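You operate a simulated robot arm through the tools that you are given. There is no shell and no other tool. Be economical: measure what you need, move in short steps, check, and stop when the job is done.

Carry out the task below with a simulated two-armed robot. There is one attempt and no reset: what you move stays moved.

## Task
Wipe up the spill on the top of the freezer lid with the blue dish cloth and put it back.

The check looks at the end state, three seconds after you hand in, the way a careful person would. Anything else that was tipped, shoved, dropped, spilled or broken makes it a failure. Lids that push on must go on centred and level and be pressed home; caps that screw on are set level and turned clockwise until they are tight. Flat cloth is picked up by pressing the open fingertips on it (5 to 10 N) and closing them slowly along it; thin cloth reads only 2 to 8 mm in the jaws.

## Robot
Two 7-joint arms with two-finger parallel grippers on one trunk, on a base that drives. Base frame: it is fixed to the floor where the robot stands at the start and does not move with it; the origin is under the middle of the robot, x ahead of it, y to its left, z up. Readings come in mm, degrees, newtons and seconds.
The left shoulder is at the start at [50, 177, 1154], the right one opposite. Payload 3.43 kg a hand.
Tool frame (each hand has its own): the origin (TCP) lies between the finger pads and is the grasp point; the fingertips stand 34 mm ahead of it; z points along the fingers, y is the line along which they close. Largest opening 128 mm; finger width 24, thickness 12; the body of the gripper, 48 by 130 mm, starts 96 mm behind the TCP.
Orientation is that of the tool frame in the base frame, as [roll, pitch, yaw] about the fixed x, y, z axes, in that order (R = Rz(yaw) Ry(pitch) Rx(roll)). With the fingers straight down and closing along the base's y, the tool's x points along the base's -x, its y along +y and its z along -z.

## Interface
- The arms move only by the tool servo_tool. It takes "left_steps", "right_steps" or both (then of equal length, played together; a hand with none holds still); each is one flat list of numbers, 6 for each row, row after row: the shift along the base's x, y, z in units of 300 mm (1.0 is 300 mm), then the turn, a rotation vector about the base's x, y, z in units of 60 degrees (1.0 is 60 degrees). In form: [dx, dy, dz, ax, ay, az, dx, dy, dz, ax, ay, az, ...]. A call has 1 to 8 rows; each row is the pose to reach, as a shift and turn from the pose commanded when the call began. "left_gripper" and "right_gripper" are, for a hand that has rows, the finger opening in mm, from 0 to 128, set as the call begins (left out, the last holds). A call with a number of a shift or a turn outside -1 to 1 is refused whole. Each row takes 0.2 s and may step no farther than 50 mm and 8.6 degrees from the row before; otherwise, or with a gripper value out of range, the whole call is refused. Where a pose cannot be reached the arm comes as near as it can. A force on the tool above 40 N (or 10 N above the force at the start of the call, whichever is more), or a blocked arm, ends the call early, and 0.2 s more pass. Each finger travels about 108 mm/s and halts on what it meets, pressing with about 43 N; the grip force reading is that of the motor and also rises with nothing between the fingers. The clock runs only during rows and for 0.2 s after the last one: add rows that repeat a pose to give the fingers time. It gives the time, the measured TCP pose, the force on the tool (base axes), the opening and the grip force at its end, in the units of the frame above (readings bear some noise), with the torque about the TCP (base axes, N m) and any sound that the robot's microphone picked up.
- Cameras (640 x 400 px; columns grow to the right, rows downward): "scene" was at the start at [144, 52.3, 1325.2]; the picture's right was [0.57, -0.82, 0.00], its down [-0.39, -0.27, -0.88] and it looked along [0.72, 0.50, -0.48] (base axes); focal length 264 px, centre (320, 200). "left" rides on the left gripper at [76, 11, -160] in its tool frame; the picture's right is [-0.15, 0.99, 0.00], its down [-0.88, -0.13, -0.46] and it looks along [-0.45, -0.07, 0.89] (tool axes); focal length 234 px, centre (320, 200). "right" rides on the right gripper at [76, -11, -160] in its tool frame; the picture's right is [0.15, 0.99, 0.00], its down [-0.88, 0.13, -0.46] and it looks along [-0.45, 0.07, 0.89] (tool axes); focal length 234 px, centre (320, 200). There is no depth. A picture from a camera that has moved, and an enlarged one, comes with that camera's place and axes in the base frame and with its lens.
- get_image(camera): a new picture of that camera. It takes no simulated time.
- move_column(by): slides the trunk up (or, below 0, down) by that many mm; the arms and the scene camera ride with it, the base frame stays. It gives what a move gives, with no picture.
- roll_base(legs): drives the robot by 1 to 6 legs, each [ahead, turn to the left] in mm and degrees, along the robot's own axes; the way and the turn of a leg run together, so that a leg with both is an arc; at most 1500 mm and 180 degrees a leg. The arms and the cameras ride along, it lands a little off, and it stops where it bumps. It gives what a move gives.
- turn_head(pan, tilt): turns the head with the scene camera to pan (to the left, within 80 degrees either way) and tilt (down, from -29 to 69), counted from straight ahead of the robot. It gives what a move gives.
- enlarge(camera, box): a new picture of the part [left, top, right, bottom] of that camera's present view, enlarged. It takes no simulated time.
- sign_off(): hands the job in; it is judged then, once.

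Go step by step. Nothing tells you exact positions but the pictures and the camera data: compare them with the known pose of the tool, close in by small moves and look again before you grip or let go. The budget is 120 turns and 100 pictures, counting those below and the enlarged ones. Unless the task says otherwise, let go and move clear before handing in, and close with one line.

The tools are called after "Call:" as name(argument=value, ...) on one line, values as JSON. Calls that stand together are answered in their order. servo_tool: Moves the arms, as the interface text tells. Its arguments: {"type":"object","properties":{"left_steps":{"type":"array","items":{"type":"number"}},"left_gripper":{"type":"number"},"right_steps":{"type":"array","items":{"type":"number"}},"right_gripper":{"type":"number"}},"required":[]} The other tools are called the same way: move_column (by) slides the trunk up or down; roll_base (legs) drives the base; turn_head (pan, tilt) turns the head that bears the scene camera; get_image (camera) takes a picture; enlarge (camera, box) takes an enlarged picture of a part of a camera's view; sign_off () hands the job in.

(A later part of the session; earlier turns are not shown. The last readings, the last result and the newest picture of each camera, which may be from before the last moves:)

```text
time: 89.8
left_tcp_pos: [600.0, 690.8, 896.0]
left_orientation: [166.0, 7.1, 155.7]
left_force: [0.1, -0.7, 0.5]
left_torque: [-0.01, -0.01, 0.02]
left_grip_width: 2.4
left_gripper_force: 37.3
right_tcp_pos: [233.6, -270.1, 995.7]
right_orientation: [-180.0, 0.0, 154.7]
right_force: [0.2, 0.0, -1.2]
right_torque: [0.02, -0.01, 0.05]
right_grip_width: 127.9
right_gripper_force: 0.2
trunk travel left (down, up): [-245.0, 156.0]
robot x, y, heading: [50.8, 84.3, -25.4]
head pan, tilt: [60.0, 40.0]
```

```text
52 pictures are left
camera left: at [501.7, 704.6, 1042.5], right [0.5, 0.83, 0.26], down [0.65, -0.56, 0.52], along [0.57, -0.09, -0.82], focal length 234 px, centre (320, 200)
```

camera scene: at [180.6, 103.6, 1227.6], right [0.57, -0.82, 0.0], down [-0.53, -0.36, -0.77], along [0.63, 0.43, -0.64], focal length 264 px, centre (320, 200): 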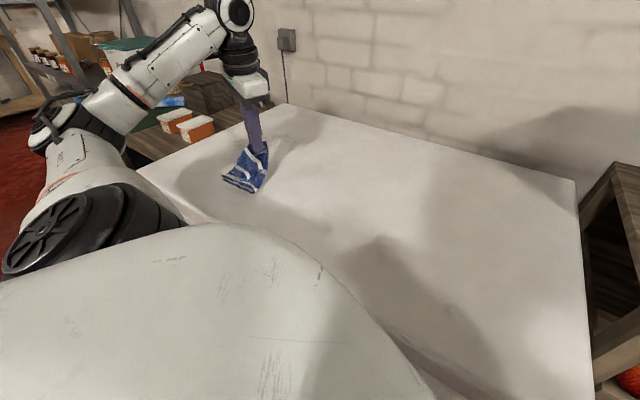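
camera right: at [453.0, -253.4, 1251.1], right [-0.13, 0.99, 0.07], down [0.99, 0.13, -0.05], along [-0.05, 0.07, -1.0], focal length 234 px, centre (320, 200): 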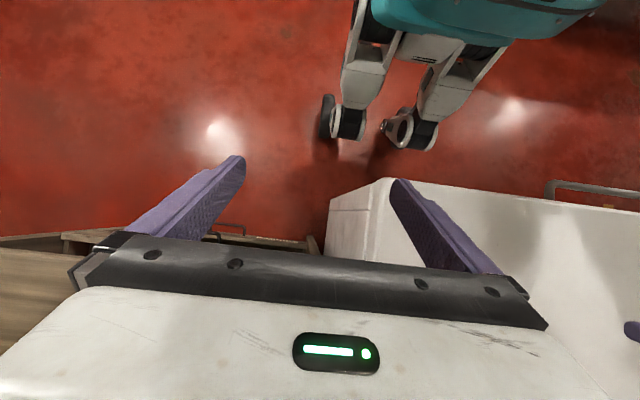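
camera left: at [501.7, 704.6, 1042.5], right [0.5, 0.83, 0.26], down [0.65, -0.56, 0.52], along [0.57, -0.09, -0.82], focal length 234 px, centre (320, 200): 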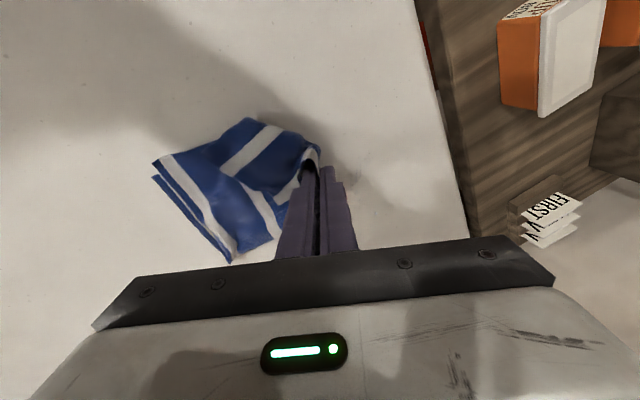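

Call:
servo_tool(left_steps=[0, 0, -0.033, 0, 0, 0, 0.08, 0.11, -0.033, 0, 0, 0, 0.1, 0.02, -0.033, 0, 0, 0, -0.03, -0.02, -0.033, 0, 0, 0, 0.08, -0.03, -0.033, 0, 0, 0, 0.2, 0, -0.033, 0, 0, 0, 0.22, -0.1, -0.033, 0, 0, 0, 0.12, -0.15, -0.033, 0, 0, 0])

Call:
servo_tool(left_steps=[0.13, 0.08, 0, 0, 0, 0, 0.2, -0.03, 0, 0, 0, 0, 0.08, -0.08, 0, 0, 0, 0, 0.2, -0.12, 0, 0, 0, 0, 0.3, -0.06, 0, 0, 0, 0, 0.38, -0.12, 0, 0, 0, 0, 0.27, -0.18, 0, 0, 0, 0, 0.2, -0.25, 0, 0, 0, 0])

Call:
servo_tool(left_steps=[-0.02, -0.1, 0.1, 0, 0, 0, -0.1, -0.2, 0.2, 0, 0, 0, -0.2, -0.32, 0.25, 0, 0, 0, -0.3, -0.44, 0.28, 0, 0, 0, -0.4, -0.56, 0.3, 0, 0, 0, -0.4, -0.56, 0.3, 0, 0, 0])

Call:
enlarge(camera="scene", box=[140, 90, 400, 250])

Call:
get_image(camera="left")

```text
time: 91.6
left_tcp_pos: [636.9, 644.9, 886.4]
left_orientation: [165.9, 7.2, 155.7]
left_force: [0.7, -0.2, 5.4]
left_torque: [0.01, 0.02, 0.0]
left_grip_width: 2.5
left_gripper_force: 36.5
right_tcp_pos: [233.1, -269.6, 996.4]
right_orientation: [-180.0, 0.0, 154.6]
right_force: [0.3, -0.5, -0.3]
right_torque: [0.01, -0.01, -0.03]
right_grip_width: 128.0
right_gripper_force: 0.0
trunk travel left (down, up): [-245.0, 156.0]
robot x, y, heading: [46.8, 85.0, -25.5]
head pan, tilt: [60.0, 40.0]
```

```text
time: 93.4
left_tcp_pos: [695.2, 570.3, 886.9]
left_orientation: [166.0, 7.2, 155.7]
left_force: [0.8, 1.0, 3.0]
left_torque: [0.0, -0.03, 0.01]
left_grip_width: 2.5
left_gripper_force: 37.1
right_tcp_pos: [233.5, -269.4, 994.6]
right_orientation: [180.0, 0.1, 154.6]
right_force: [-0.3, 0.1, -0.3]
right_torque: [-0.01, -0.01, -0.01]
right_grip_width: 128.0
right_gripper_force: 0.0
trunk travel left (down, up): [-245.0, 156.0]
robot x, y, heading: [49.9, 85.5, -25.6]
head pan, tilt: [60.0, 40.0]
```

```text
time: 94.8
left_tcp_pos: [575.0, 401.5, 977.1]
left_orientation: [166.1, 7.1, 155.7]
left_force: [0.1, 0.0, 0.0]
left_torque: [-0.03, 0.04, -0.01]
left_grip_width: 2.3
left_gripper_force: 36.8
right_tcp_pos: [234.4, -269.9, 994.9]
right_orientation: [179.9, 0.0, 154.6]
right_force: [0.3, -0.2, 0.1]
right_torque: [0.02, 0.02, -0.01]
right_grip_width: 127.9
right_gripper_force: 0.1
trunk travel left (down, up): [-245.0, 156.0]
robot x, y, heading: [47.7, 86.0, -25.6]
head pan, tilt: [60.0, 40.0]
```

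```text
2.46 times, centred on (270, 170) of scene
camera zoom: at [180.6, 103.7, 1227.6], right [0.57, -0.82, 0.0], down [-0.53, -0.36, -0.77], along [0.63, 0.43, -0.64], focal length 650 px, centre (443, 274)
```

zoom: 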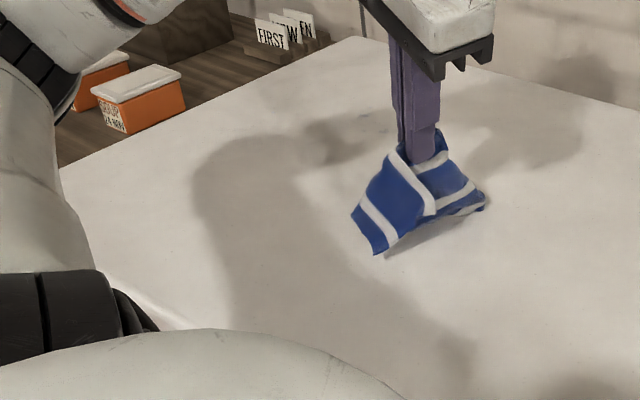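

```text
50 pictures are left
camera left: at [476.8, 415.5, 1123.5], right [0.5, 0.83, 0.26], down [0.65, -0.55, 0.52], along [0.57, -0.09, -0.82], focal length 234 px, centre (320, 200)
```

left: 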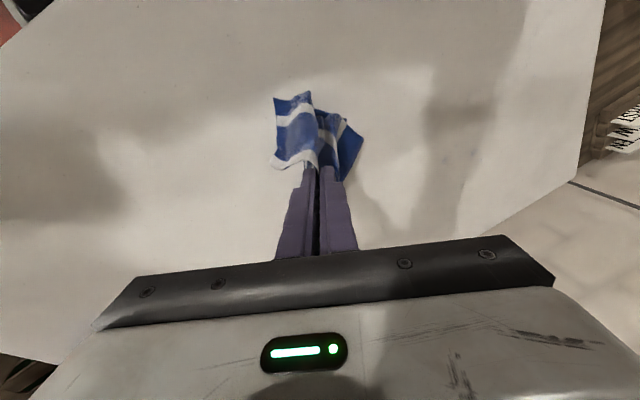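

The left side looks clean. I inspect the near area too, where faint streaks were, in the left camera.

Call:
enlarge(camera="left", box=[60, 0, 320, 180])

Call:
enlarge(camera="left", box=[320, 0, 600, 260])

Call:
turn_head(pan=45, tilt=50)

Call:
get_image(camera="scene")

```text
2.22 times, centred on (190, 90) of left
camera zoom: at [476.8, 415.5, 1123.5], right [0.5, 0.83, 0.26], down [0.65, -0.55, 0.52], along [0.57, -0.09, -0.82], focal length 520 px, centre (609, 444)
```

zoom: 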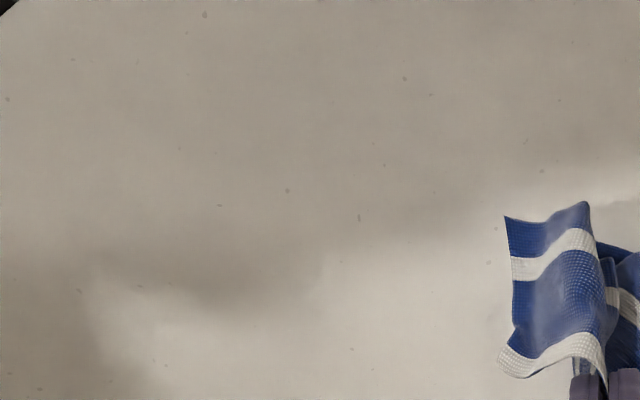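

```text
1.54 times, centred on (460, 130) of left
camera zoom: at [476.8, 415.5, 1123.5], right [0.5, 0.83, 0.26], down [0.65, -0.55, 0.52], along [0.57, -0.09, -0.82], focal length 360 px, centre (105, 308)
```

zoom: 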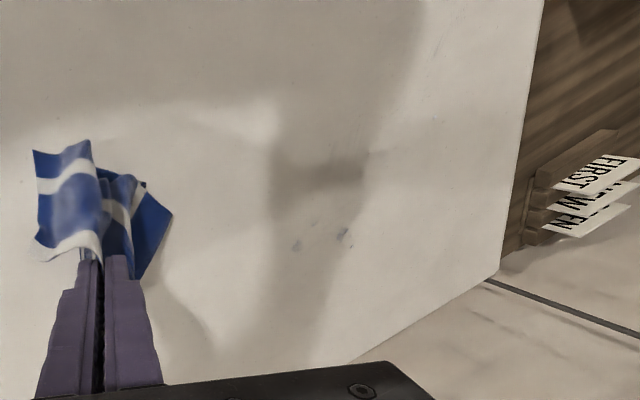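

```text
time: 95.6
left_tcp_pos: [575.3, 403.0, 976.7]
left_orientation: [166.0, 7.1, 155.7]
left_force: [0.5, 0.3, -0.2]
left_torque: [-0.03, 0.01, 0.03]
left_grip_width: 2.4
left_gripper_force: 36.9
right_tcp_pos: [233.5, -269.7, 994.6]
right_orientation: [-180.0, -0.1, 154.6]
right_force: [-1.2, 1.1, 0.6]
right_torque: [0.03, 0.01, 0.01]
right_grip_width: 128.3
right_gripper_force: 0.0
trunk travel left (down, up): [-245.0, 156.0]
robot x, y, heading: [46.3, 89.6, -25.7]
head pan, tilt: [45.0, 50.0]
```

```text
47 pictures are left
camera scene: at [183.1, 81.3, 1213.5], right [0.34, -0.94, 0.0], down [-0.72, -0.26, -0.64], along [0.61, 0.22, -0.77], focal length 264 px, centre (320, 200)
```

scene: 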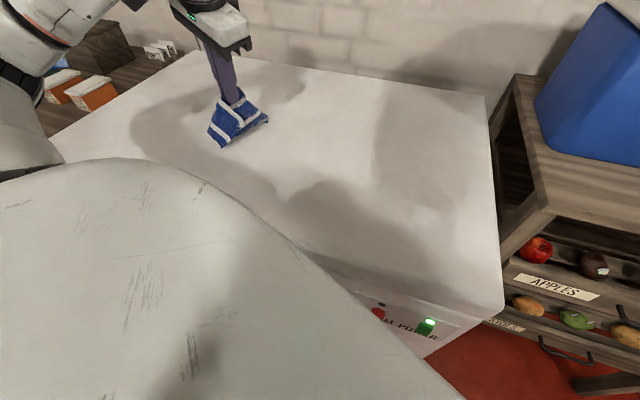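

A few small smears seem to remain near [735,575] and [764,625]. I look at them from the head as well.

Call:
enlarge(camera="scene", box=[130, 40, 340, 170])

Call:
enlarge(camera="left", box=[400, 60, 560, 220])

```text
3.05 times, centred on (235, 105) of scene
camera zoom: at [183.1, 81.3, 1213.5], right [0.34, -0.94, 0.0], down [-0.72, -0.26, -0.64], along [0.61, 0.22, -0.77], focal length 805 px, centre (579, 490)
```

zoom: 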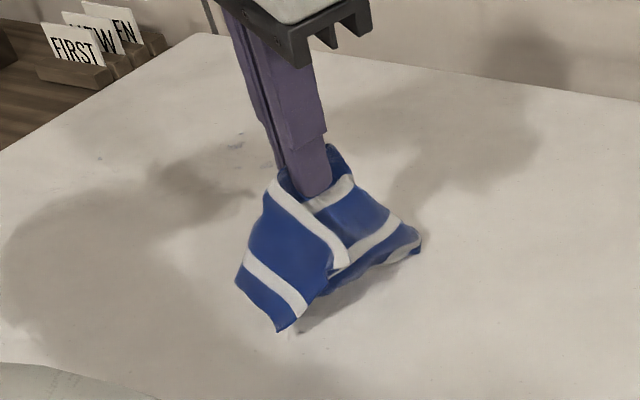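

```text
2.50 times, centred on (480, 140) of left
camera zoom: at [477.2, 415.9, 1123.4], right [0.5, 0.83, 0.26], down [0.65, -0.55, 0.52], along [0.57, -0.09, -0.82], focal length 585 px, centre (-80, 350)
```

zoom: 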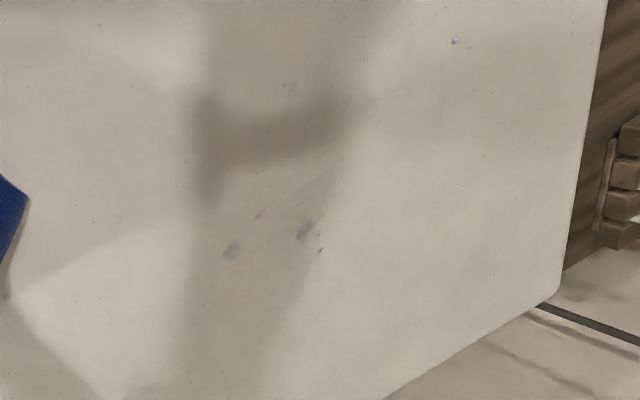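

Small smears at [736,576], [727,599], [758,625], [781,633] and a drop at [697,727] remain. I tilt further and wipe those.

Call:
servo_tool(left_steps=[0.08, 0.09, -0.03, 0.034, -0.042, 0, 0.16, 0.18, -0.06, 0.067, -0.085, 0, 0.24, 0.27, -0.1, 0.1, -0.127, 0, 0.32, 0.36, -0.14, 0.134, -0.169, 0, 0.4, 0.45, -0.19, 0.134, -0.169, 0, 0.483, 0.54, -0.25, 0.134, -0.169, 0, 0.483, 0.54, -0.25, 0.134, -0.169, 0])

Call:
servo_tool(left_steps=[0, 0, -0.035, 0, 0, 0, 0, 0, -0.035, 0, 0, 0])

```text
time: 97.2
left_tcp_pos: [720.1, 565.8, 900.3]
left_orientation: [154.2, 12.8, 153.5]
left_force: [-0.4, 0.2, 0.0]
left_torque: [-0.05, 0.04, -0.01]
left_grip_width: 2.1
left_gripper_force: 36.4
right_tcp_pos: [233.8, -270.5, 995.4]
right_orientation: [-180.0, 0.0, 154.6]
right_force: [0.6, 0.0, 1.2]
right_torque: [0.01, 0.02, 0.0]
right_grip_width: 127.9
right_gripper_force: 0.0
trunk travel left (down, up): [-245.0, 156.0]
robot x, y, heading: [48.2, 81.0, -25.3]
head pan, tilt: [45.0, 50.0]
```

```text
time: 97.8
left_tcp_pos: [721.5, 565.5, 891.4]
left_orientation: [154.1, 12.9, 153.5]
left_force: [0.2, -0.2, 0.9]
left_torque: [-0.05, -0.03, 0.01]
left_grip_width: 2.3
left_gripper_force: 37.0
right_tcp_pos: [234.5, -269.6, 994.7]
right_orientation: [179.9, 0.0, 154.6]
right_force: [-0.7, -0.2, 0.4]
right_torque: [0.0, -0.04, 0.01]
right_grip_width: 127.9
right_gripper_force: 0.1
trunk travel left (down, up): [-245.0, 156.0]
robot x, y, heading: [47.4, 86.8, -25.5]
head pan, tilt: [45.0, 50.0]
```

Call:
servo_tool(left_steps=[0, 0, -0.017, 0, 0, 0, 0.045, 0.048, -0.017, 0, 0, 0, -0.02, 0.08, -0.017, 0, 0, 0, 0.023, 0.115, -0.017, 0, 0, 0, 0.083, 0.165, -0.017, 0, 0, 0, 0.17, 0.208, -0.017, 0, 0, 0, 0.13, 0.13, -0.017, 0, 0, 0, 0.045, 0.06, -0.017, 0, 0, 0])

Call:
enlarge(camera="scene", box=[130, 40, 340, 170])

```text
time: 99.6
left_tcp_pos: [734.3, 582.2, 888.2]
left_orientation: [154.1, 13.0, 153.7]
left_force: [-0.1, 2.5, 10.1]
left_torque: [0.08, 0.01, -0.01]
left_grip_width: 2.3
left_gripper_force: 36.6
right_tcp_pos: [232.5, -269.6, 995.5]
right_orientation: [180.0, 0.1, 154.7]
right_force: [-0.4, -0.3, -0.6]
right_torque: [-0.02, 0.03, 0.0]
right_grip_width: 128.2
right_gripper_force: 0.0
trunk travel left (down, up): [-245.0, 156.0]
robot x, y, heading: [47.9, 82.0, -25.6]
head pan, tilt: [45.0, 50.0]
```

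```text
3.05 times, centred on (235, 105) of scene
camera zoom: at [182.2, 80.7, 1213.7], right [0.33, -0.94, 0.0], down [-0.72, -0.26, -0.64], along [0.61, 0.22, -0.77], focal length 805 px, centre (579, 490)
```

zoom: 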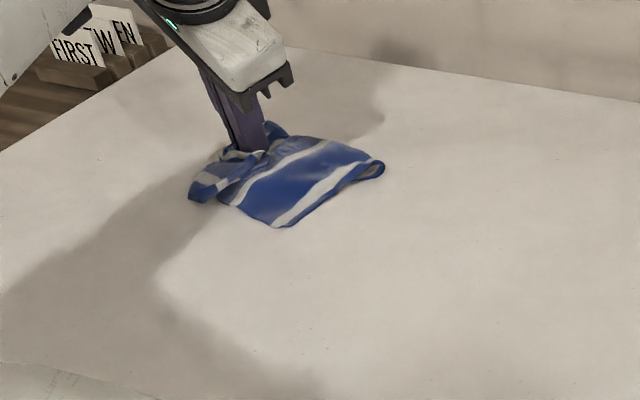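

Now the drop at [697,727].

Call:
servo_tool(left_steps=[0, 0, 0.05, 0, 0, 0, -0.04, 0.15, 0.05, 0, 0, 0, -0.09, 0.3, 0.05, 0, 0, 0, -0.14, 0.43, 0.05, 0, 0, 0, -0.14, 0.47, 0, 0, 0, 0, -0.23, 0.38, 0, 0, 0, 0, -0.16, 0.44, 0, 0, 0, 0, -0.26, 0.36, 0, 0, 0, 0])

Call:
servo_tool(left_steps=[0, -0.1, 0.1, 0, 0, 0, -0.03, -0.24, 0.15, -0.05, 0.07, 0, -0.05, -0.38, 0.2, -0.1, 0.14, 0, -0.05, -0.52, 0.23, -0.15, 0.21, 0, -0.05, -0.66, 0.25, -0.2, 0.27, 0, -0.05, -0.8, 0.28, -0.23, 0.3, 0, -0.05, -0.94, 0.3, -0.23, 0.3, 0, -0.05, -0.94, 0.3, -0.23, 0.3, 0])

Call:
enlarge(camera="scene", box=[40, 30, 340, 200])

Call:
get_image(camera="left")

```text
time: 101.4
left_tcp_pos: [655.8, 690.5, 887.2]
left_orientation: [154.1, 12.9, 153.7]
left_force: [0.6, 0.1, 7.6]
left_torque: [0.01, 0.02, -0.01]
left_grip_width: 2.3
left_gripper_force: 37.1
right_tcp_pos: [234.4, -270.2, 994.9]
right_orientation: [179.9, 0.0, 154.7]
right_force: [-0.2, -0.2, -0.7]
right_torque: [0.01, 0.03, 0.0]
right_grip_width: 127.9
right_gripper_force: 0.1
trunk travel left (down, up): [-245.0, 156.0]
robot x, y, heading: [49.0, 83.0, -25.7]
head pan, tilt: [45.0, 50.0]
```

```text
time: 103.2
left_tcp_pos: [640.9, 407.9, 974.6]
left_orientation: [174.6, 2.3, 156.4]
left_force: [0.0, 0.1, 0.4]
left_torque: [0.02, 0.04, 0.0]
left_grip_width: 2.3
left_gripper_force: 37.2
right_tcp_pos: [234.6, -269.8, 994.3]
right_orientation: [-180.0, 0.0, 154.6]
right_force: [-0.4, -0.7, 0.5]
right_torque: [0.02, 0.01, 0.0]
right_grip_width: 127.9
right_gripper_force: 0.0
trunk travel left (down, up): [-245.0, 156.0]
robot x, y, heading: [51.4, 85.2, -25.7]
head pan, tilt: [45.0, 50.0]
```

```text
2.13 times, centred on (190, 115) of scene
camera zoom: at [183.2, 81.4, 1213.4], right [0.33, -0.94, 0.0], down [-0.72, -0.26, -0.64], along [0.61, 0.21, -0.77], focal length 564 px, centre (597, 381)
```

zoom: 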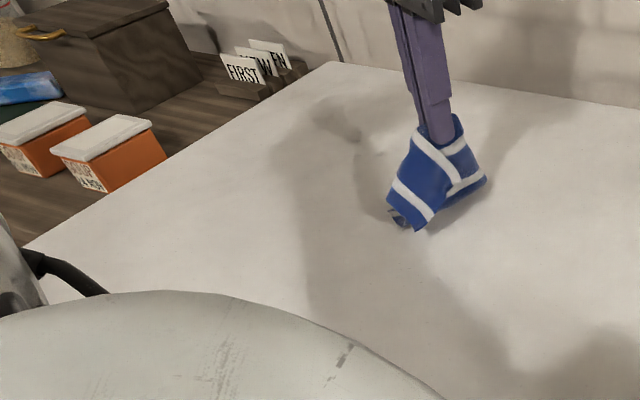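

```text
42 pictures are left
camera left: at [564.5, 437.4, 1131.4], right [0.53, 0.85, 0.1], down [0.72, -0.5, 0.48], along [0.45, -0.18, -0.87], focal length 234 px, centre (320, 200)
```

left: 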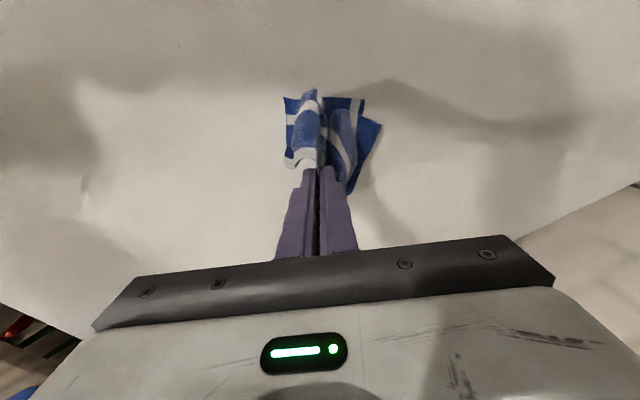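

The lid looks clean. I carry the cloth back, raising it, straightening the fingers, toward [745, 40].

Call:
servo_tool(left_steps=[0, -0.05, 0.13, -0.03, 0.036, 0, 0.04, -0.15, 0.2, -0.06, 0.073, 0, 0.09, -0.3, 0.22, -0.06, 0.073, 0, 0.14, -0.45, 0.22, -0.06, 0.073, 0, 0.18, -0.6, 0.22, -0.06, 0.073, 0, 0.22, -0.75, 0.22, -0.06, 0.073, 0, 0.22, -0.75, 0.22, -0.06, 0.073, 0])

Call:
get_image(camera="scene")

Call:
enlarge(camera="scene", box=[40, 30, 340, 200])

```text
time: 104.8
left_tcp_pos: [708.1, 182.9, 1040.6]
left_orientation: [179.6, -0.3, 156.5]
left_force: [-0.1, -0.2, -0.9]
left_torque: [0.03, -0.02, -0.05]
left_grip_width: 2.3
left_gripper_force: 37.0
right_tcp_pos: [234.1, -270.5, 994.3]
right_orientation: [-180.0, 0.0, 154.6]
right_force: [0.5, 0.0, 0.9]
right_torque: [0.0, -0.02, -0.03]
right_grip_width: 128.1
right_gripper_force: 0.0
trunk travel left (down, up): [-245.0, 156.0]
robot x, y, heading: [46.9, 84.8, -25.4]
head pan, tilt: [45.0, 50.0]
```

```text
41 pictures are left
camera scene: at [183.0, 81.4, 1213.5], right [0.33, -0.94, 0.0], down [-0.72, -0.26, -0.64], along [0.61, 0.21, -0.77], focal length 264 px, centre (320, 200)
```

scene: 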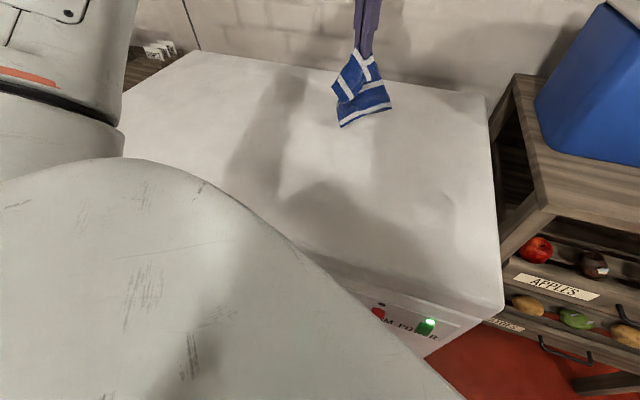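

```text
2.13 times, centred on (190, 115) of scene
camera zoom: at [183.0, 81.4, 1213.5], right [0.33, -0.94, 0.0], down [-0.72, -0.26, -0.64], along [0.61, 0.21, -0.77], focal length 564 px, centre (597, 381)
```

zoom: 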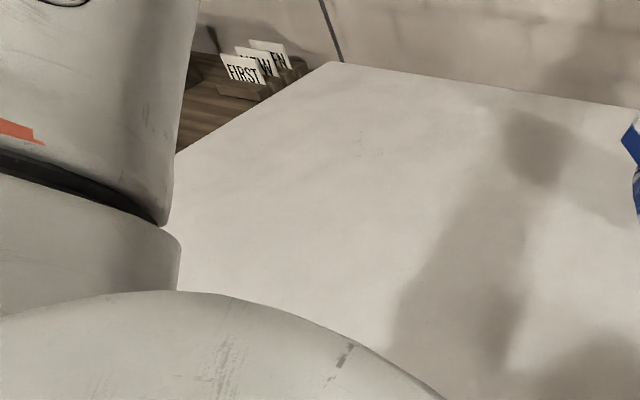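

I zoom on the formerly wet area once more before laying the cloth.

Call:
enlarge(camera="scene", box=[120, 50, 240, 130])

Call:
enlarge(camera="scene", box=[190, 50, 310, 130])

Call:
enlarge(camera="scene", box=[190, 120, 340, 220])

```text
5.00 times, centred on (180, 90) of scene
camera zoom: at [183.0, 81.4, 1213.5], right [0.33, -0.94, 0.0], down [-0.72, -0.26, -0.64], along [0.61, 0.21, -0.77], focal length 1321 px, centre (1020, 750)
```

zoom: 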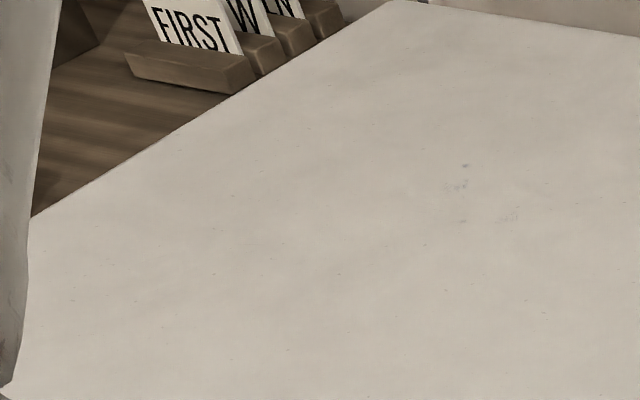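

```text
5.00 times, centred on (250, 90) of scene
camera zoom: at [183.0, 81.4, 1213.5], right [0.33, -0.94, 0.0], down [-0.72, -0.26, -0.64], along [0.61, 0.21, -0.77], focal length 1321 px, centre (670, 750)
```

zoom: 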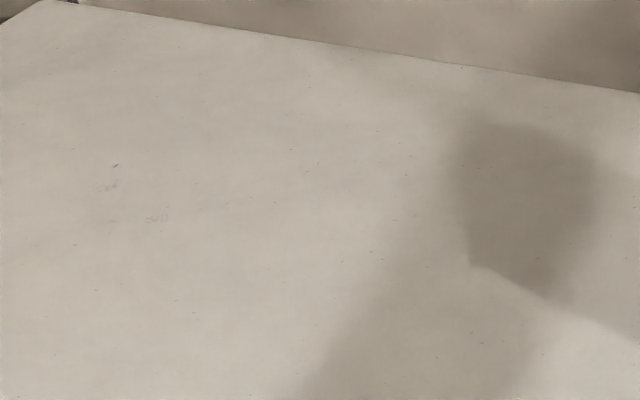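

```text
4.00 times, centred on (265, 170) of scene
camera zoom: at [183.0, 81.4, 1213.5], right [0.33, -0.94, 0.0], down [-0.72, -0.26, -0.64], along [0.61, 0.21, -0.77], focal length 1057 px, centre (540, 320)
```

zoom: 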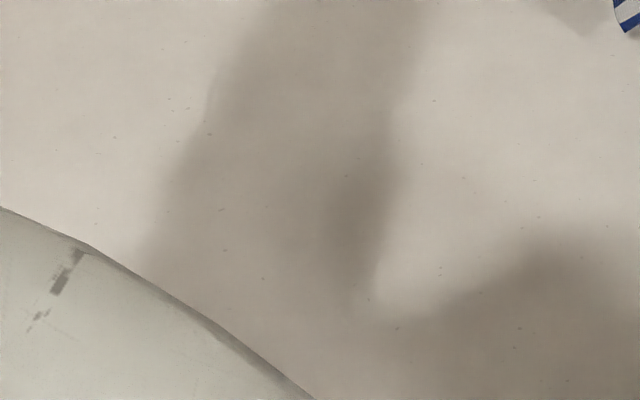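

A faint speck of residue remains at about [759, 615]. I go back for one more pass over it.

Call:
servo_tool(left_steps=[0, 0.14, 0, 0, 0, 0, 0, 0.28, 0, 0, 0, 0, 0, 0.42, -0.03, 0, 0, 0, 0, 0.56, -0.06, 0.05, -0.06, 0, 0, 0.7, -0.1, 0.1, -0.125, 0, 0, 0.84, -0.15, 0.15, -0.188, 0, 0, 0.98, -0.2, 0.2, -0.25, 0, 0, 0.98, -0.2, 0.2, -0.25, 0])

Call:
servo_tool(left_steps=[0.02, 0.1, -0.07, 0.045, -0.057, 0, 0.05, 0.2, -0.14, 0.09, -0.114, 0, 0.08, 0.3, -0.2, 0.09, -0.114, 0, 0.12, 0.38, -0.25, 0.09, -0.114, 0, 0.12, 0.38, -0.25, 0.09, -0.114, 0])

```text
time: 106.6
left_tcp_pos: [707.8, 477.0, 980.9]
left_orientation: [162.3, 8.6, 155.1]
left_force: [-0.3, 0.3, -0.6]
left_torque: [-0.02, 0.04, -0.01]
left_grip_width: 2.1
left_gripper_force: 36.4
right_tcp_pos: [234.3, -269.5, 993.7]
right_orientation: [-180.0, 0.0, 154.7]
right_force: [-0.2, -0.4, -0.6]
right_torque: [-0.02, 0.01, -0.02]
right_grip_width: 128.2
right_gripper_force: 0.1
trunk travel left (down, up): [-245.0, 156.0]
robot x, y, heading: [52.2, 82.5, -25.7]
head pan, tilt: [45.0, 50.0]
```

```text
time: 107.8
left_tcp_pos: [744.2, 591.6, 906.6]
left_orientation: [154.4, 12.4, 153.6]
left_force: [-0.5, 0.2, -0.2]
left_torque: [-0.02, 0.0, 0.01]
left_grip_width: 2.2
left_gripper_force: 37.4
right_tcp_pos: [234.9, -269.8, 994.8]
right_orientation: [-180.0, 0.0, 154.6]
right_force: [-0.3, -0.6, -0.6]
right_torque: [-0.02, -0.01, -0.03]
right_grip_width: 128.0
right_gripper_force: 0.1
trunk travel left (down, up): [-245.0, 156.0]
robot x, y, heading: [46.7, 85.1, -25.5]
head pan, tilt: [45.0, 50.0]
```

Call:
servo_tool(left_steps=[0.03, 0.08, -0.03, 0, 0, 0, 0.03, 0.08, -0.067, 0, 0, 0, -0.03, 0, -0.067, 0, 0, 0, 0.06, 0.02, -0.067, 0, 0, 0, 0, 0.09, -0.067, 0, 0, 0, 0.07, 0.06, -0.067, 0, 0, 0, -0.03, 0.03, -0.067, 0, 0, 0, -0.05, -0.05, -0.067, 0, 0, 0])

Call:
servo_tool(left_steps=[0, -0.05, 0.14, 0, 0, 0, 0, -0.15, 0.23, -0.05, 0.06, 0, 0, -0.3, 0.26, -0.1, 0.125, 0, 0, -0.45, 0.3, -0.15, 0.188, 0, 0, -0.6, 0.35, -0.2, 0.25, 0, 0, -0.75, 0.39, -0.25, 0.31, 0, 0, -0.9, 0.43, -0.29, 0.364, 0, 0, -0.9, 0.43, -0.29, 0.364, 0])

Call:
enlarge(camera="scene", box=[120, 50, 240, 130])

Call:
enlarge(camera="scene", box=[110, 30, 340, 180])

```text
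time: 109.4
left_tcp_pos: [738.2, 608.2, 887.1]
left_orientation: [152.9, 11.0, 153.2]
left_force: [-2.7, 1.1, 11.6]
left_torque: [0.05, 0.18, 0.09]
left_grip_width: 2.3
left_gripper_force: 37.5
right_tcp_pos: [233.7, -269.5, 994.8]
right_orientation: [179.9, -0.1, 154.8]
right_force: [1.0, 0.3, 0.3]
right_torque: [-0.01, 0.09, 0.01]
right_grip_width: 128.2
right_gripper_force: 0.1
trunk travel left (down, up): [-245.0, 156.0]
robot x, y, heading: [45.7, 85.7, -25.4]
head pan, tilt: [45.0, 50.0]
stopped in row 8 (left hand): the force on the tool passed its limit (the readings are from after the stop); the commanded pose is now the measured one
```

```text
time: 111.2
left_tcp_pos: [734.9, 337.1, 1011.0]
left_orientation: [178.4, -1.7, 155.4]
left_force: [-0.8, 0.2, -0.2]
left_torque: [0.03, -0.01, -0.02]
left_grip_width: 2.6
left_gripper_force: 36.6
right_tcp_pos: [234.2, -269.4, 995.5]
right_orientation: [-180.0, -0.1, 154.5]
right_force: [0.5, -0.1, 0.6]
right_torque: [0.0, 0.02, 0.01]
right_grip_width: 128.2
right_gripper_force: 0.1
trunk travel left (down, up): [-245.0, 156.0]
robot x, y, heading: [50.0, 85.1, -25.6]
head pan, tilt: [45.0, 50.0]
```

```text
5.00 times, centred on (180, 90) of scene
camera zoom: at [183.4, 81.5, 1213.5], right [0.33, -0.94, 0.0], down [-0.72, -0.26, -0.64], along [0.61, 0.21, -0.77], focal length 1321 px, centre (1020, 750)
```

zoom: 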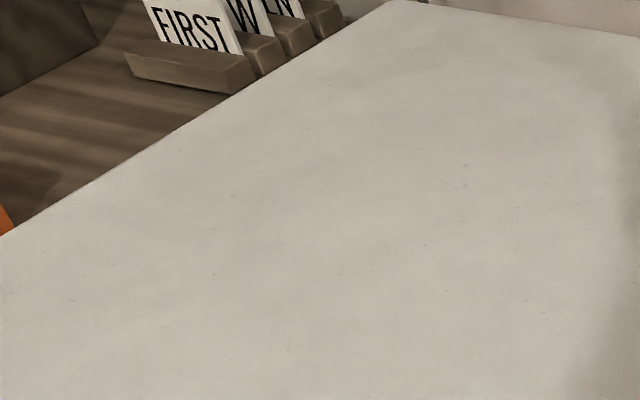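

```text
2.67 times, centred on (225, 105) of scene
camera zoom: at [183.4, 81.5, 1213.5], right [0.33, -0.94, 0.0], down [-0.72, -0.26, -0.64], along [0.61, 0.21, -0.77], focal length 705 px, centre (573, 453)
```

zoom: 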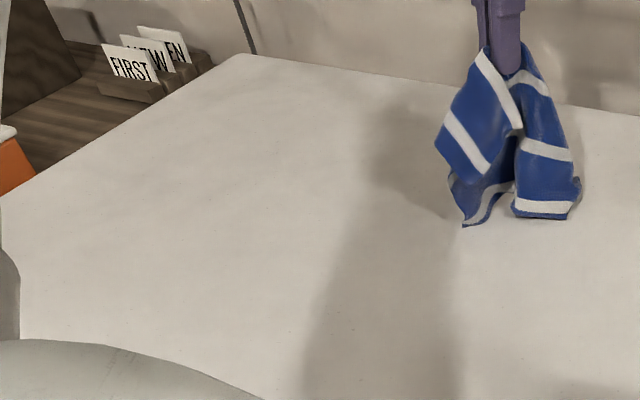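

Clean. Now I bring the cloth back over its place, starting beyond it at about [755, 30], to lay it out while lowering toward [706, 120].

Call:
servo_tool(left_steps=[0.01, -0.14, 0.03, 0, 0, 0, 0.02, -0.28, 0.06, 0, 0, 0, 0.03, -0.42, 0.07, 0, 0, 0, 0.04, -0.56, 0.07, 0, 0, 0, 0.05, -0.7, 0.07, 0, 0, 0, 0.06, -0.84, 0.07, 0, 0, 0, 0.07, -0.98, 0.07, 0, 0, 0, 0.07, -0.98, 0.07, 0, 0, 0])

Call:
get_image(camera="scene")

```text
time: 113.0
left_tcp_pos: [691.3, 112.4, 1008.6]
left_orientation: [178.5, -1.5, 155.4]
left_force: [0.0, -0.1, 0.0]
left_torque: [0.05, 0.0, 0.02]
left_grip_width: 1.9
left_gripper_force: 37.0
left hand out of reach, approached as far as the arm can: row 4, 5, 6, 7, 8
right_tcp_pos: [235.1, -268.8, 994.6]
right_orientation: [-180.0, -0.1, 154.6]
right_force: [0.3, 0.6, -0.7]
right_torque: [0.01, 0.01, -0.03]
right_grip_width: 128.0
right_gripper_force: 0.0
trunk travel left (down, up): [-245.0, 156.0]
robot x, y, heading: [45.2, 87.5, -25.5]
head pan, tilt: [45.0, 50.0]
```

```text
34 pictures are left
camera scene: at [183.4, 81.3, 1213.5], right [0.33, -0.94, 0.0], down [-0.72, -0.26, -0.64], along [0.61, 0.21, -0.77], focal length 264 px, centre (320, 200)
```

scene: 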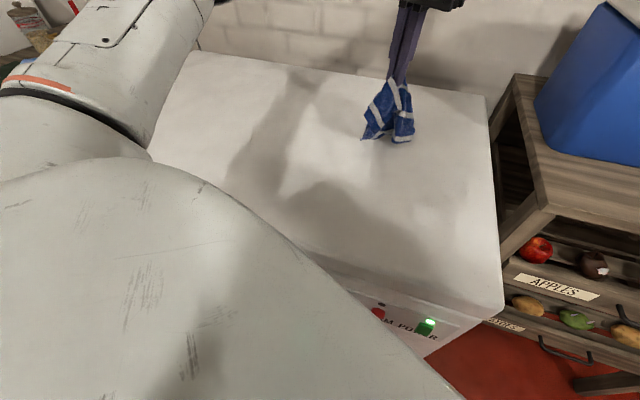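

Reach toward the middle is limited from here. I move the hand left a bit, back the base up 60 mm and turn it 20° right.

Call:
servo_tool(left_steps=[0, 0.14, 0.03, 0, 0, 0, 0, 0.28, 0.06, 0, 0, 0, 0, 0.42, 0.06, 0, 0, 0, 0, 0.56, 0.06, 0, 0, 0, 0, 0.63, 0.06, 0, 0, 0, 0, 0.63, 0.06, 0, 0, 0])

Call:
roll_base(legs=[[-60, 0], [0, -20]])

Call:
turn_head(pan=50, tilt=45)

Call:
get_image(camera="scene")

```text
time: 114.4
left_tcp_pos: [689.4, 302.2, 1027.5]
left_orientation: [178.3, -1.7, 155.3]
left_force: [0.2, -0.1, -0.6]
left_torque: [0.01, -0.03, -0.03]
left_grip_width: 2.3
left_gripper_force: 37.0
right_tcp_pos: [234.2, -268.9, 994.6]
right_orientation: [180.0, 0.0, 154.7]
right_force: [-0.7, 0.6, -0.2]
right_torque: [-0.03, 0.0, -0.01]
right_grip_width: 128.2
right_gripper_force: 0.0
trunk travel left (down, up): [-245.0, 156.0]
robot x, y, heading: [48.4, 86.2, -25.6]
head pan, tilt: [45.0, 50.0]
```

```text
time: 116.5
left_tcp_pos: [669.7, 95.0, 1026.9]
left_orientation: [178.4, -1.6, 135.5]
left_force: [-0.7, 0.3, -0.6]
left_torque: [0.01, 0.02, 0.03]
left_grip_width: 2.2
left_gripper_force: 37.5
right_tcp_pos: [48.8, -286.8, 994.7]
right_orientation: [179.9, -0.1, 134.7]
right_force: [0.4, -0.5, 0.6]
right_torque: [0.0, -0.01, -0.02]
right_grip_width: 128.2
right_gripper_force: 0.1
trunk travel left (down, up): [-245.0, 156.0]
robot x, y, heading: [-1.4, 112.7, -45.2]
head pan, tilt: [45.0, 50.0]
```

```text
time: 117.1
left_tcp_pos: [671.3, 94.4, 1027.4]
left_orientation: [178.3, -1.6, 135.4]
left_force: [0.0, 0.0, 0.1]
left_torque: [0.02, 0.0, 0.04]
left_grip_width: 2.2
left_gripper_force: 37.1
right_tcp_pos: [48.1, -284.5, 994.7]
right_orientation: [179.9, -0.1, 134.7]
right_force: [-0.8, -0.4, -0.1]
right_torque: [0.0, 0.0, 0.0]
right_grip_width: 128.0
right_gripper_force: 0.1
trunk travel left (down, up): [-245.0, 156.0]
robot x, y, heading: [-5.3, 110.1, -45.7]
head pan, tilt: [50.0, 45.0]
```

```text
33 pictures are left
camera scene: at [124.3, 67.7, 1220.4], right [0.08, -1.0, 0.0], down [-0.71, -0.06, -0.71], along [0.7, 0.06, -0.71], focal length 264 px, centre (320, 200)
```

scene: 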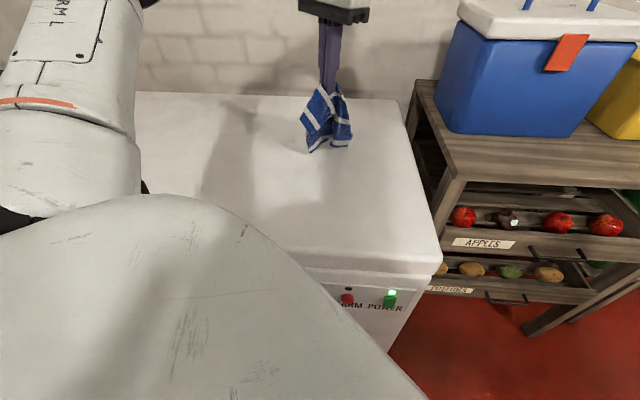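

I turn the hand back to the yaw of the grasp and move to about [745, 25].

Call:
servo_tool(left_steps=[0.08, -0.08, 0, 0, 0, 0.11, 0.16, -0.16, 0, 0, 0, 0.22, 0.24, -0.23, 0, 0, 0, 0.325, 0.24, -0.23, 0, 0, 0, 0.325])

Call:
enlarge(camera="scene", box=[240, 40, 440, 180])

```text
time: 118.1
left_tcp_pos: [730.3, 34.1, 1023.2]
left_orientation: [178.3, -1.6, 155.0]
left_force: [-0.2, -0.1, 0.6]
left_torque: [0.01, 0.01, -0.04]
left_grip_width: 2.6
left_gripper_force: 37.0
left hand out of reach, approached as far as the arm can: row 3, 4
right_tcp_pos: [48.3, -285.6, 994.5]
right_orientation: [180.0, 0.0, 134.7]
right_force: [-0.3, -0.4, 0.3]
right_torque: [0.01, 0.02, 0.0]
right_grip_width: 128.3
right_gripper_force: 0.1
trunk travel left (down, up): [-245.0, 156.0]
robot x, y, heading: [-9.3, 111.5, -45.2]
head pan, tilt: [50.0, 45.0]
```

```text
2.86 times, centred on (340, 110) of scene
camera zoom: at [124.2, 67.5, 1220.4], right [0.08, -1.0, 0.0], down [-0.7, -0.06, -0.71], along [0.7, 0.06, -0.71], focal length 755 px, centre (263, 457)
```

zoom: 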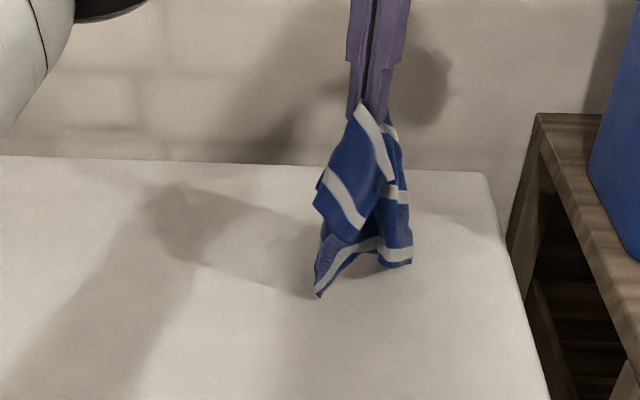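

I lower it while sliding toward the original grasp point so the cloth lays out behind.

Call:
servo_tool(left_steps=[0, 0, -0.1, 0, 0, 0, 0, 0, -0.18, 0, 0, 0, -0.02, 0.06, -0.25, 0, 0, 0, -0.035, 0.12, -0.31, 0, 0, 0, -0.05, 0.18, -0.36, 0, 0, 0, -0.065, 0.235, -0.4, 0, 0, 0, -0.08, 0.29, -0.435, 0, 0, 0, -0.08, 0.29, -0.435, 0, 0, 0])

Call:
enlarge(camera="scene", box=[240, 40, 440, 180])

```text
time: 119.9
left_tcp_pos: [707.0, 122.5, 893.2]
left_orientation: [178.4, -1.6, 154.9]
left_force: [-0.7, 0.2, 0.4]
left_torque: [-0.03, 0.0, 0.0]
left_grip_width: 2.3
left_gripper_force: 36.5
right_tcp_pos: [49.1, -286.0, 993.3]
right_orientation: [179.9, 0.0, 134.7]
right_force: [-0.3, -0.3, 0.6]
right_torque: [0.0, -0.01, -0.02]
right_grip_width: 127.8
right_gripper_force: 0.1
trunk travel left (down, up): [-245.0, 156.0]
robot x, y, heading: [-6.5, 111.7, -45.4]
head pan, tilt: [50.0, 45.0]
```

```text
2.86 times, centred on (340, 110) of scene
camera zoom: at [124.1, 67.7, 1220.4], right [0.08, -1.0, 0.0], down [-0.7, -0.06, -0.71], along [0.7, 0.06, -0.71], focal length 755 px, centre (263, 457)
```

zoom: 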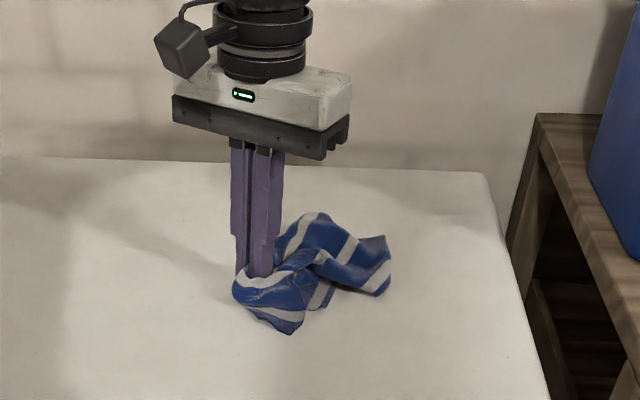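

It lies at about the original centre. I lower slightly, release gently and lift off.

Call:
servo_tool(left_steps=[0, 0, -0.015, 0, 0, 0, 0, 0, -0.015, 0, 0, 0], left_gripper=20)

Call:
servo_tool(left_steps=[0, 0, 0.05, 0, 0, 0, 0, 0, 0.15, 0, 0, 0, 0, 0, 0.3, 0, 0, 0, 0, 0.1, 0.4, 0, 0, 0, 0, 0.2, 0.45, 0, 0, 0, 0, 0.2, 0.45, 0, 0, 0], left_gripper=30)

Call:
enlarge(camera="scene", box=[240, 40, 440, 180])

Call:
get_image(camera="left")

```text
time: 120.5
left_tcp_pos: [707.1, 120.3, 889.3]
left_orientation: [178.3, -1.5, 154.9]
left_force: [0.2, 1.6, 4.1]
left_torque: [-0.09, 0.06, -0.02]
left_grip_width: 19.1
left_gripper_force: 0.1
right_tcp_pos: [48.5, -286.1, 995.2]
right_orientation: [180.0, 0.0, 134.7]
right_force: [-0.5, 0.2, -0.1]
right_torque: [-0.02, 0.03, 0.01]
right_grip_width: 127.9
right_gripper_force: 0.1
trunk travel left (down, up): [-245.0, 156.0]
robot x, y, heading: [-7.5, 109.0, -45.2]
head pan, tilt: [50.0, 45.0]
```

```text
time: 121.9
left_tcp_pos: [706.9, 181.9, 1024.2]
left_orientation: [178.3, -1.5, 154.9]
left_force: [-0.2, 0.6, 0.2]
left_torque: [0.04, 0.01, 0.0]
left_grip_width: 30.0
left_gripper_force: 0.1
right_tcp_pos: [48.8, -285.5, 994.8]
right_orientation: [-179.9, -0.1, 134.8]
right_force: [0.0, -0.3, 0.1]
right_torque: [-0.01, 0.0, 0.0]
right_grip_width: 127.9
right_gripper_force: 0.1
trunk travel left (down, up): [-245.0, 156.0]
robot x, y, heading: [-5.2, 108.0, -45.6]
head pan, tilt: [50.0, 45.0]
```

```text
2.86 times, centred on (340, 110) of scene
camera zoom: at [124.3, 67.6, 1220.4], right [0.08, -1.0, 0.0], down [-0.7, -0.06, -0.71], along [0.7, 0.06, -0.71], focal length 755 px, centre (263, 457)
```

zoom: 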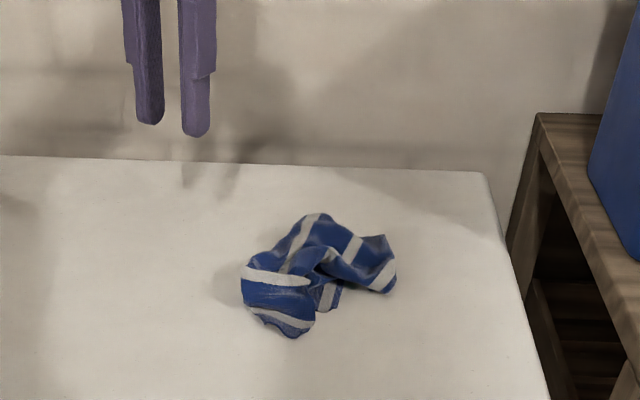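

```text
29 pictures are left
camera left: at [645.0, 217.9, 1184.6], right [0.55, 0.83, 0.03], down [0.75, -0.51, 0.43], along [0.37, -0.22, -0.9], focal length 234 px, centre (320, 200)
```

left: 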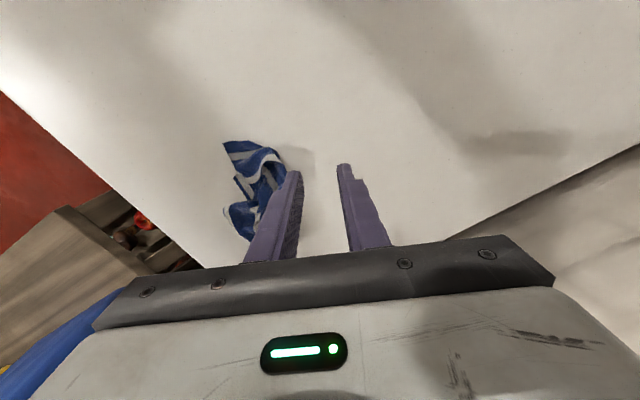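

The cloth lies at its old place but crumpled. I look closer to spread it out by a few gentle pulls.

Call:
enlarge(camera="left", box=[190, 120, 320, 250])

Call:
enlarge(camera="scene", box=[310, 100, 400, 170])

```text
3.08 times, centred on (255, 185) of left
camera zoom: at [645.0, 217.9, 1184.6], right [0.55, 0.83, 0.03], down [0.75, -0.51, 0.43], along [0.37, -0.22, -0.9], focal length 720 px, centre (520, 246)
```

zoom: 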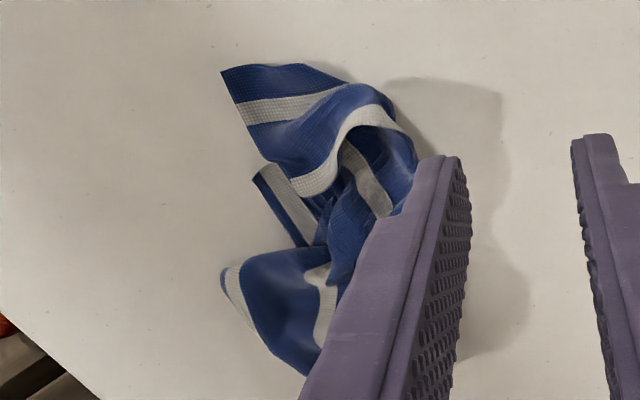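

```text
5.71 times, centred on (355, 135) of scene
camera zoom: at [124.3, 67.6, 1220.4], right [0.08, -1.0, 0.0], down [-0.7, -0.06, -0.71], along [0.7, 0.06, -0.71], focal length 1510 px, centre (120, 571)
```

zoom: 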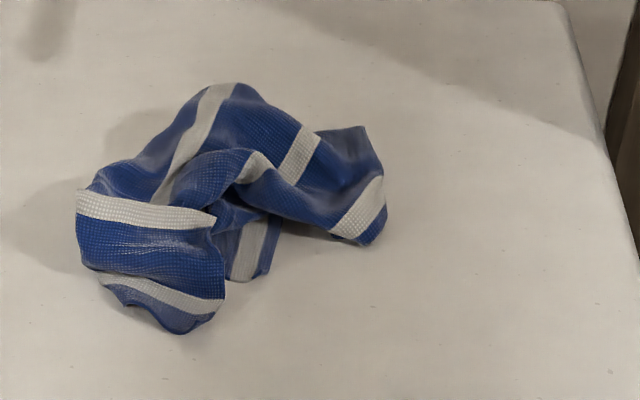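

The near end is at about [640, 78]. I'll pinch it and draw it out toward the cloth's original near-left corner.

Call:
servo_tool(left_steps=[-0.07, -0.11, 0, 0, 0, 0, -0.14, -0.22, 0, 0, 0, 0, -0.2, -0.32, -0.05, 0, 0, 0, -0.2, -0.32, -0.2, 0, 0, 0, -0.2, -0.32, -0.34, 0, 0, 0, -0.2, -0.32, -0.34, 0, 0, 0], left_gripper=40)

Call:
enlarge(camera="scene", box=[290, 70, 420, 170])

Call:
get_image(camera="left")

```text
time: 123.3
left_tcp_pos: [648.2, 84.2, 921.5]
left_orientation: [178.3, -1.6, 154.8]
left_force: [-0.4, 0.3, -0.5]
left_torque: [0.0, -0.02, 0.02]
left_grip_width: 39.9
left_gripper_force: 0.0
right_tcp_pos: [48.6, -286.1, 994.8]
right_orientation: [180.0, -0.2, 134.7]
right_force: [-0.5, 0.0, 0.1]
right_torque: [0.01, 0.01, 0.0]
right_grip_width: 128.0
right_gripper_force: 0.1
trunk travel left (down, up): [-245.0, 156.0]
robot x, y, heading: [-6.0, 108.8, -45.4]
head pan, tilt: [50.0, 45.0]
```

```text
4.00 times, centred on (355, 120) of scene
camera zoom: at [124.2, 67.7, 1220.4], right [0.08, -1.0, 0.0], down [-0.7, -0.06, -0.71], along [0.7, 0.06, -0.71], focal length 1057 px, centre (180, 520)
```

zoom: 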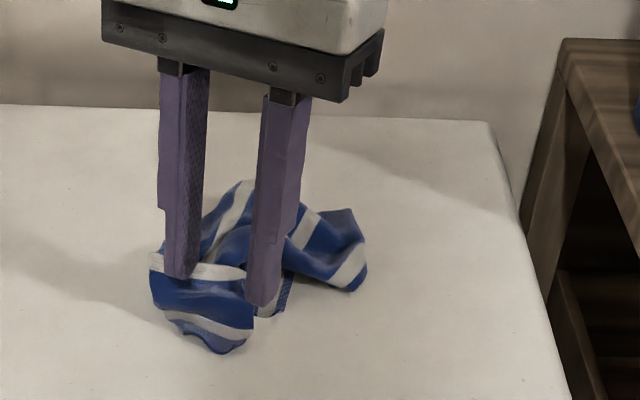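

```text
25 pictures are left
camera left: at [586.0, 121.2, 1082.3], right [0.55, 0.83, 0.03], down [0.75, -0.51, 0.43], along [0.37, -0.22, -0.9], focal length 234 px, centre (320, 200)
```

left: 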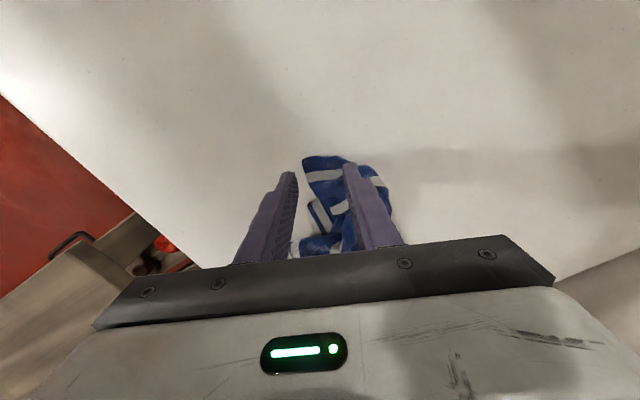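

The near edge runs from [639,74] to [684,120]. I centre on it, press and gather.

Call:
servo_tool(left_steps=[0.045, 0.05, 0, 0, 0, 0, 0.045, 0.05, -0.06, 0, 0, 0, 0.045, 0.05, -0.115, 0, 0, 0, 0.045, 0.05, -0.125, 0, 0, 0, 0.045, 0.05, -0.125, 0, 0, 0], left_gripper=50)

Call:
enlarge(camera="scene", box=[290, 70, 420, 170])

```text
time: 124.5
left_tcp_pos: [660.8, 98.9, 884.1]
left_orientation: [178.4, -1.4, 154.9]
left_force: [1.0, 0.3, 9.6]
left_torque: [0.18, -0.21, 0.0]
left_grip_width: 50.4
left_gripper_force: 0.0
right_tcp_pos: [49.0, -286.1, 995.2]
right_orientation: [-180.0, 0.0, 134.7]
right_force: [-0.6, 0.4, 0.6]
right_torque: [0.01, 0.0, -0.02]
right_grip_width: 128.2
right_gripper_force: 0.1
trunk travel left (down, up): [-245.0, 156.0]
robot x, y, heading: [-4.4, 108.8, -45.4]
head pan, tilt: [50.0, 45.0]
```

```text
4.00 times, centred on (355, 120) of scene
camera zoom: at [123.4, 67.8, 1220.6], right [0.08, -1.0, 0.0], down [-0.7, -0.06, -0.71], along [0.71, 0.06, -0.71], focal length 1057 px, centre (180, 520)
```

zoom: 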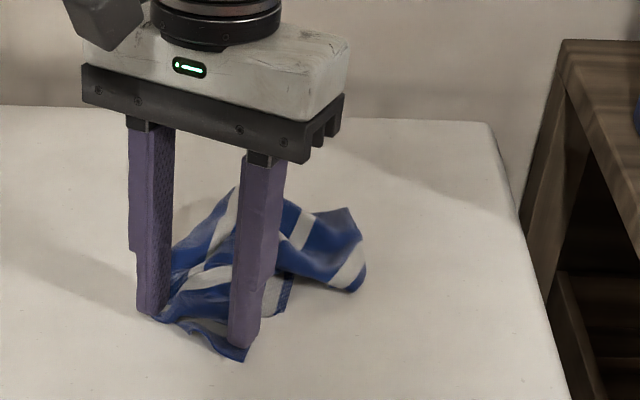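

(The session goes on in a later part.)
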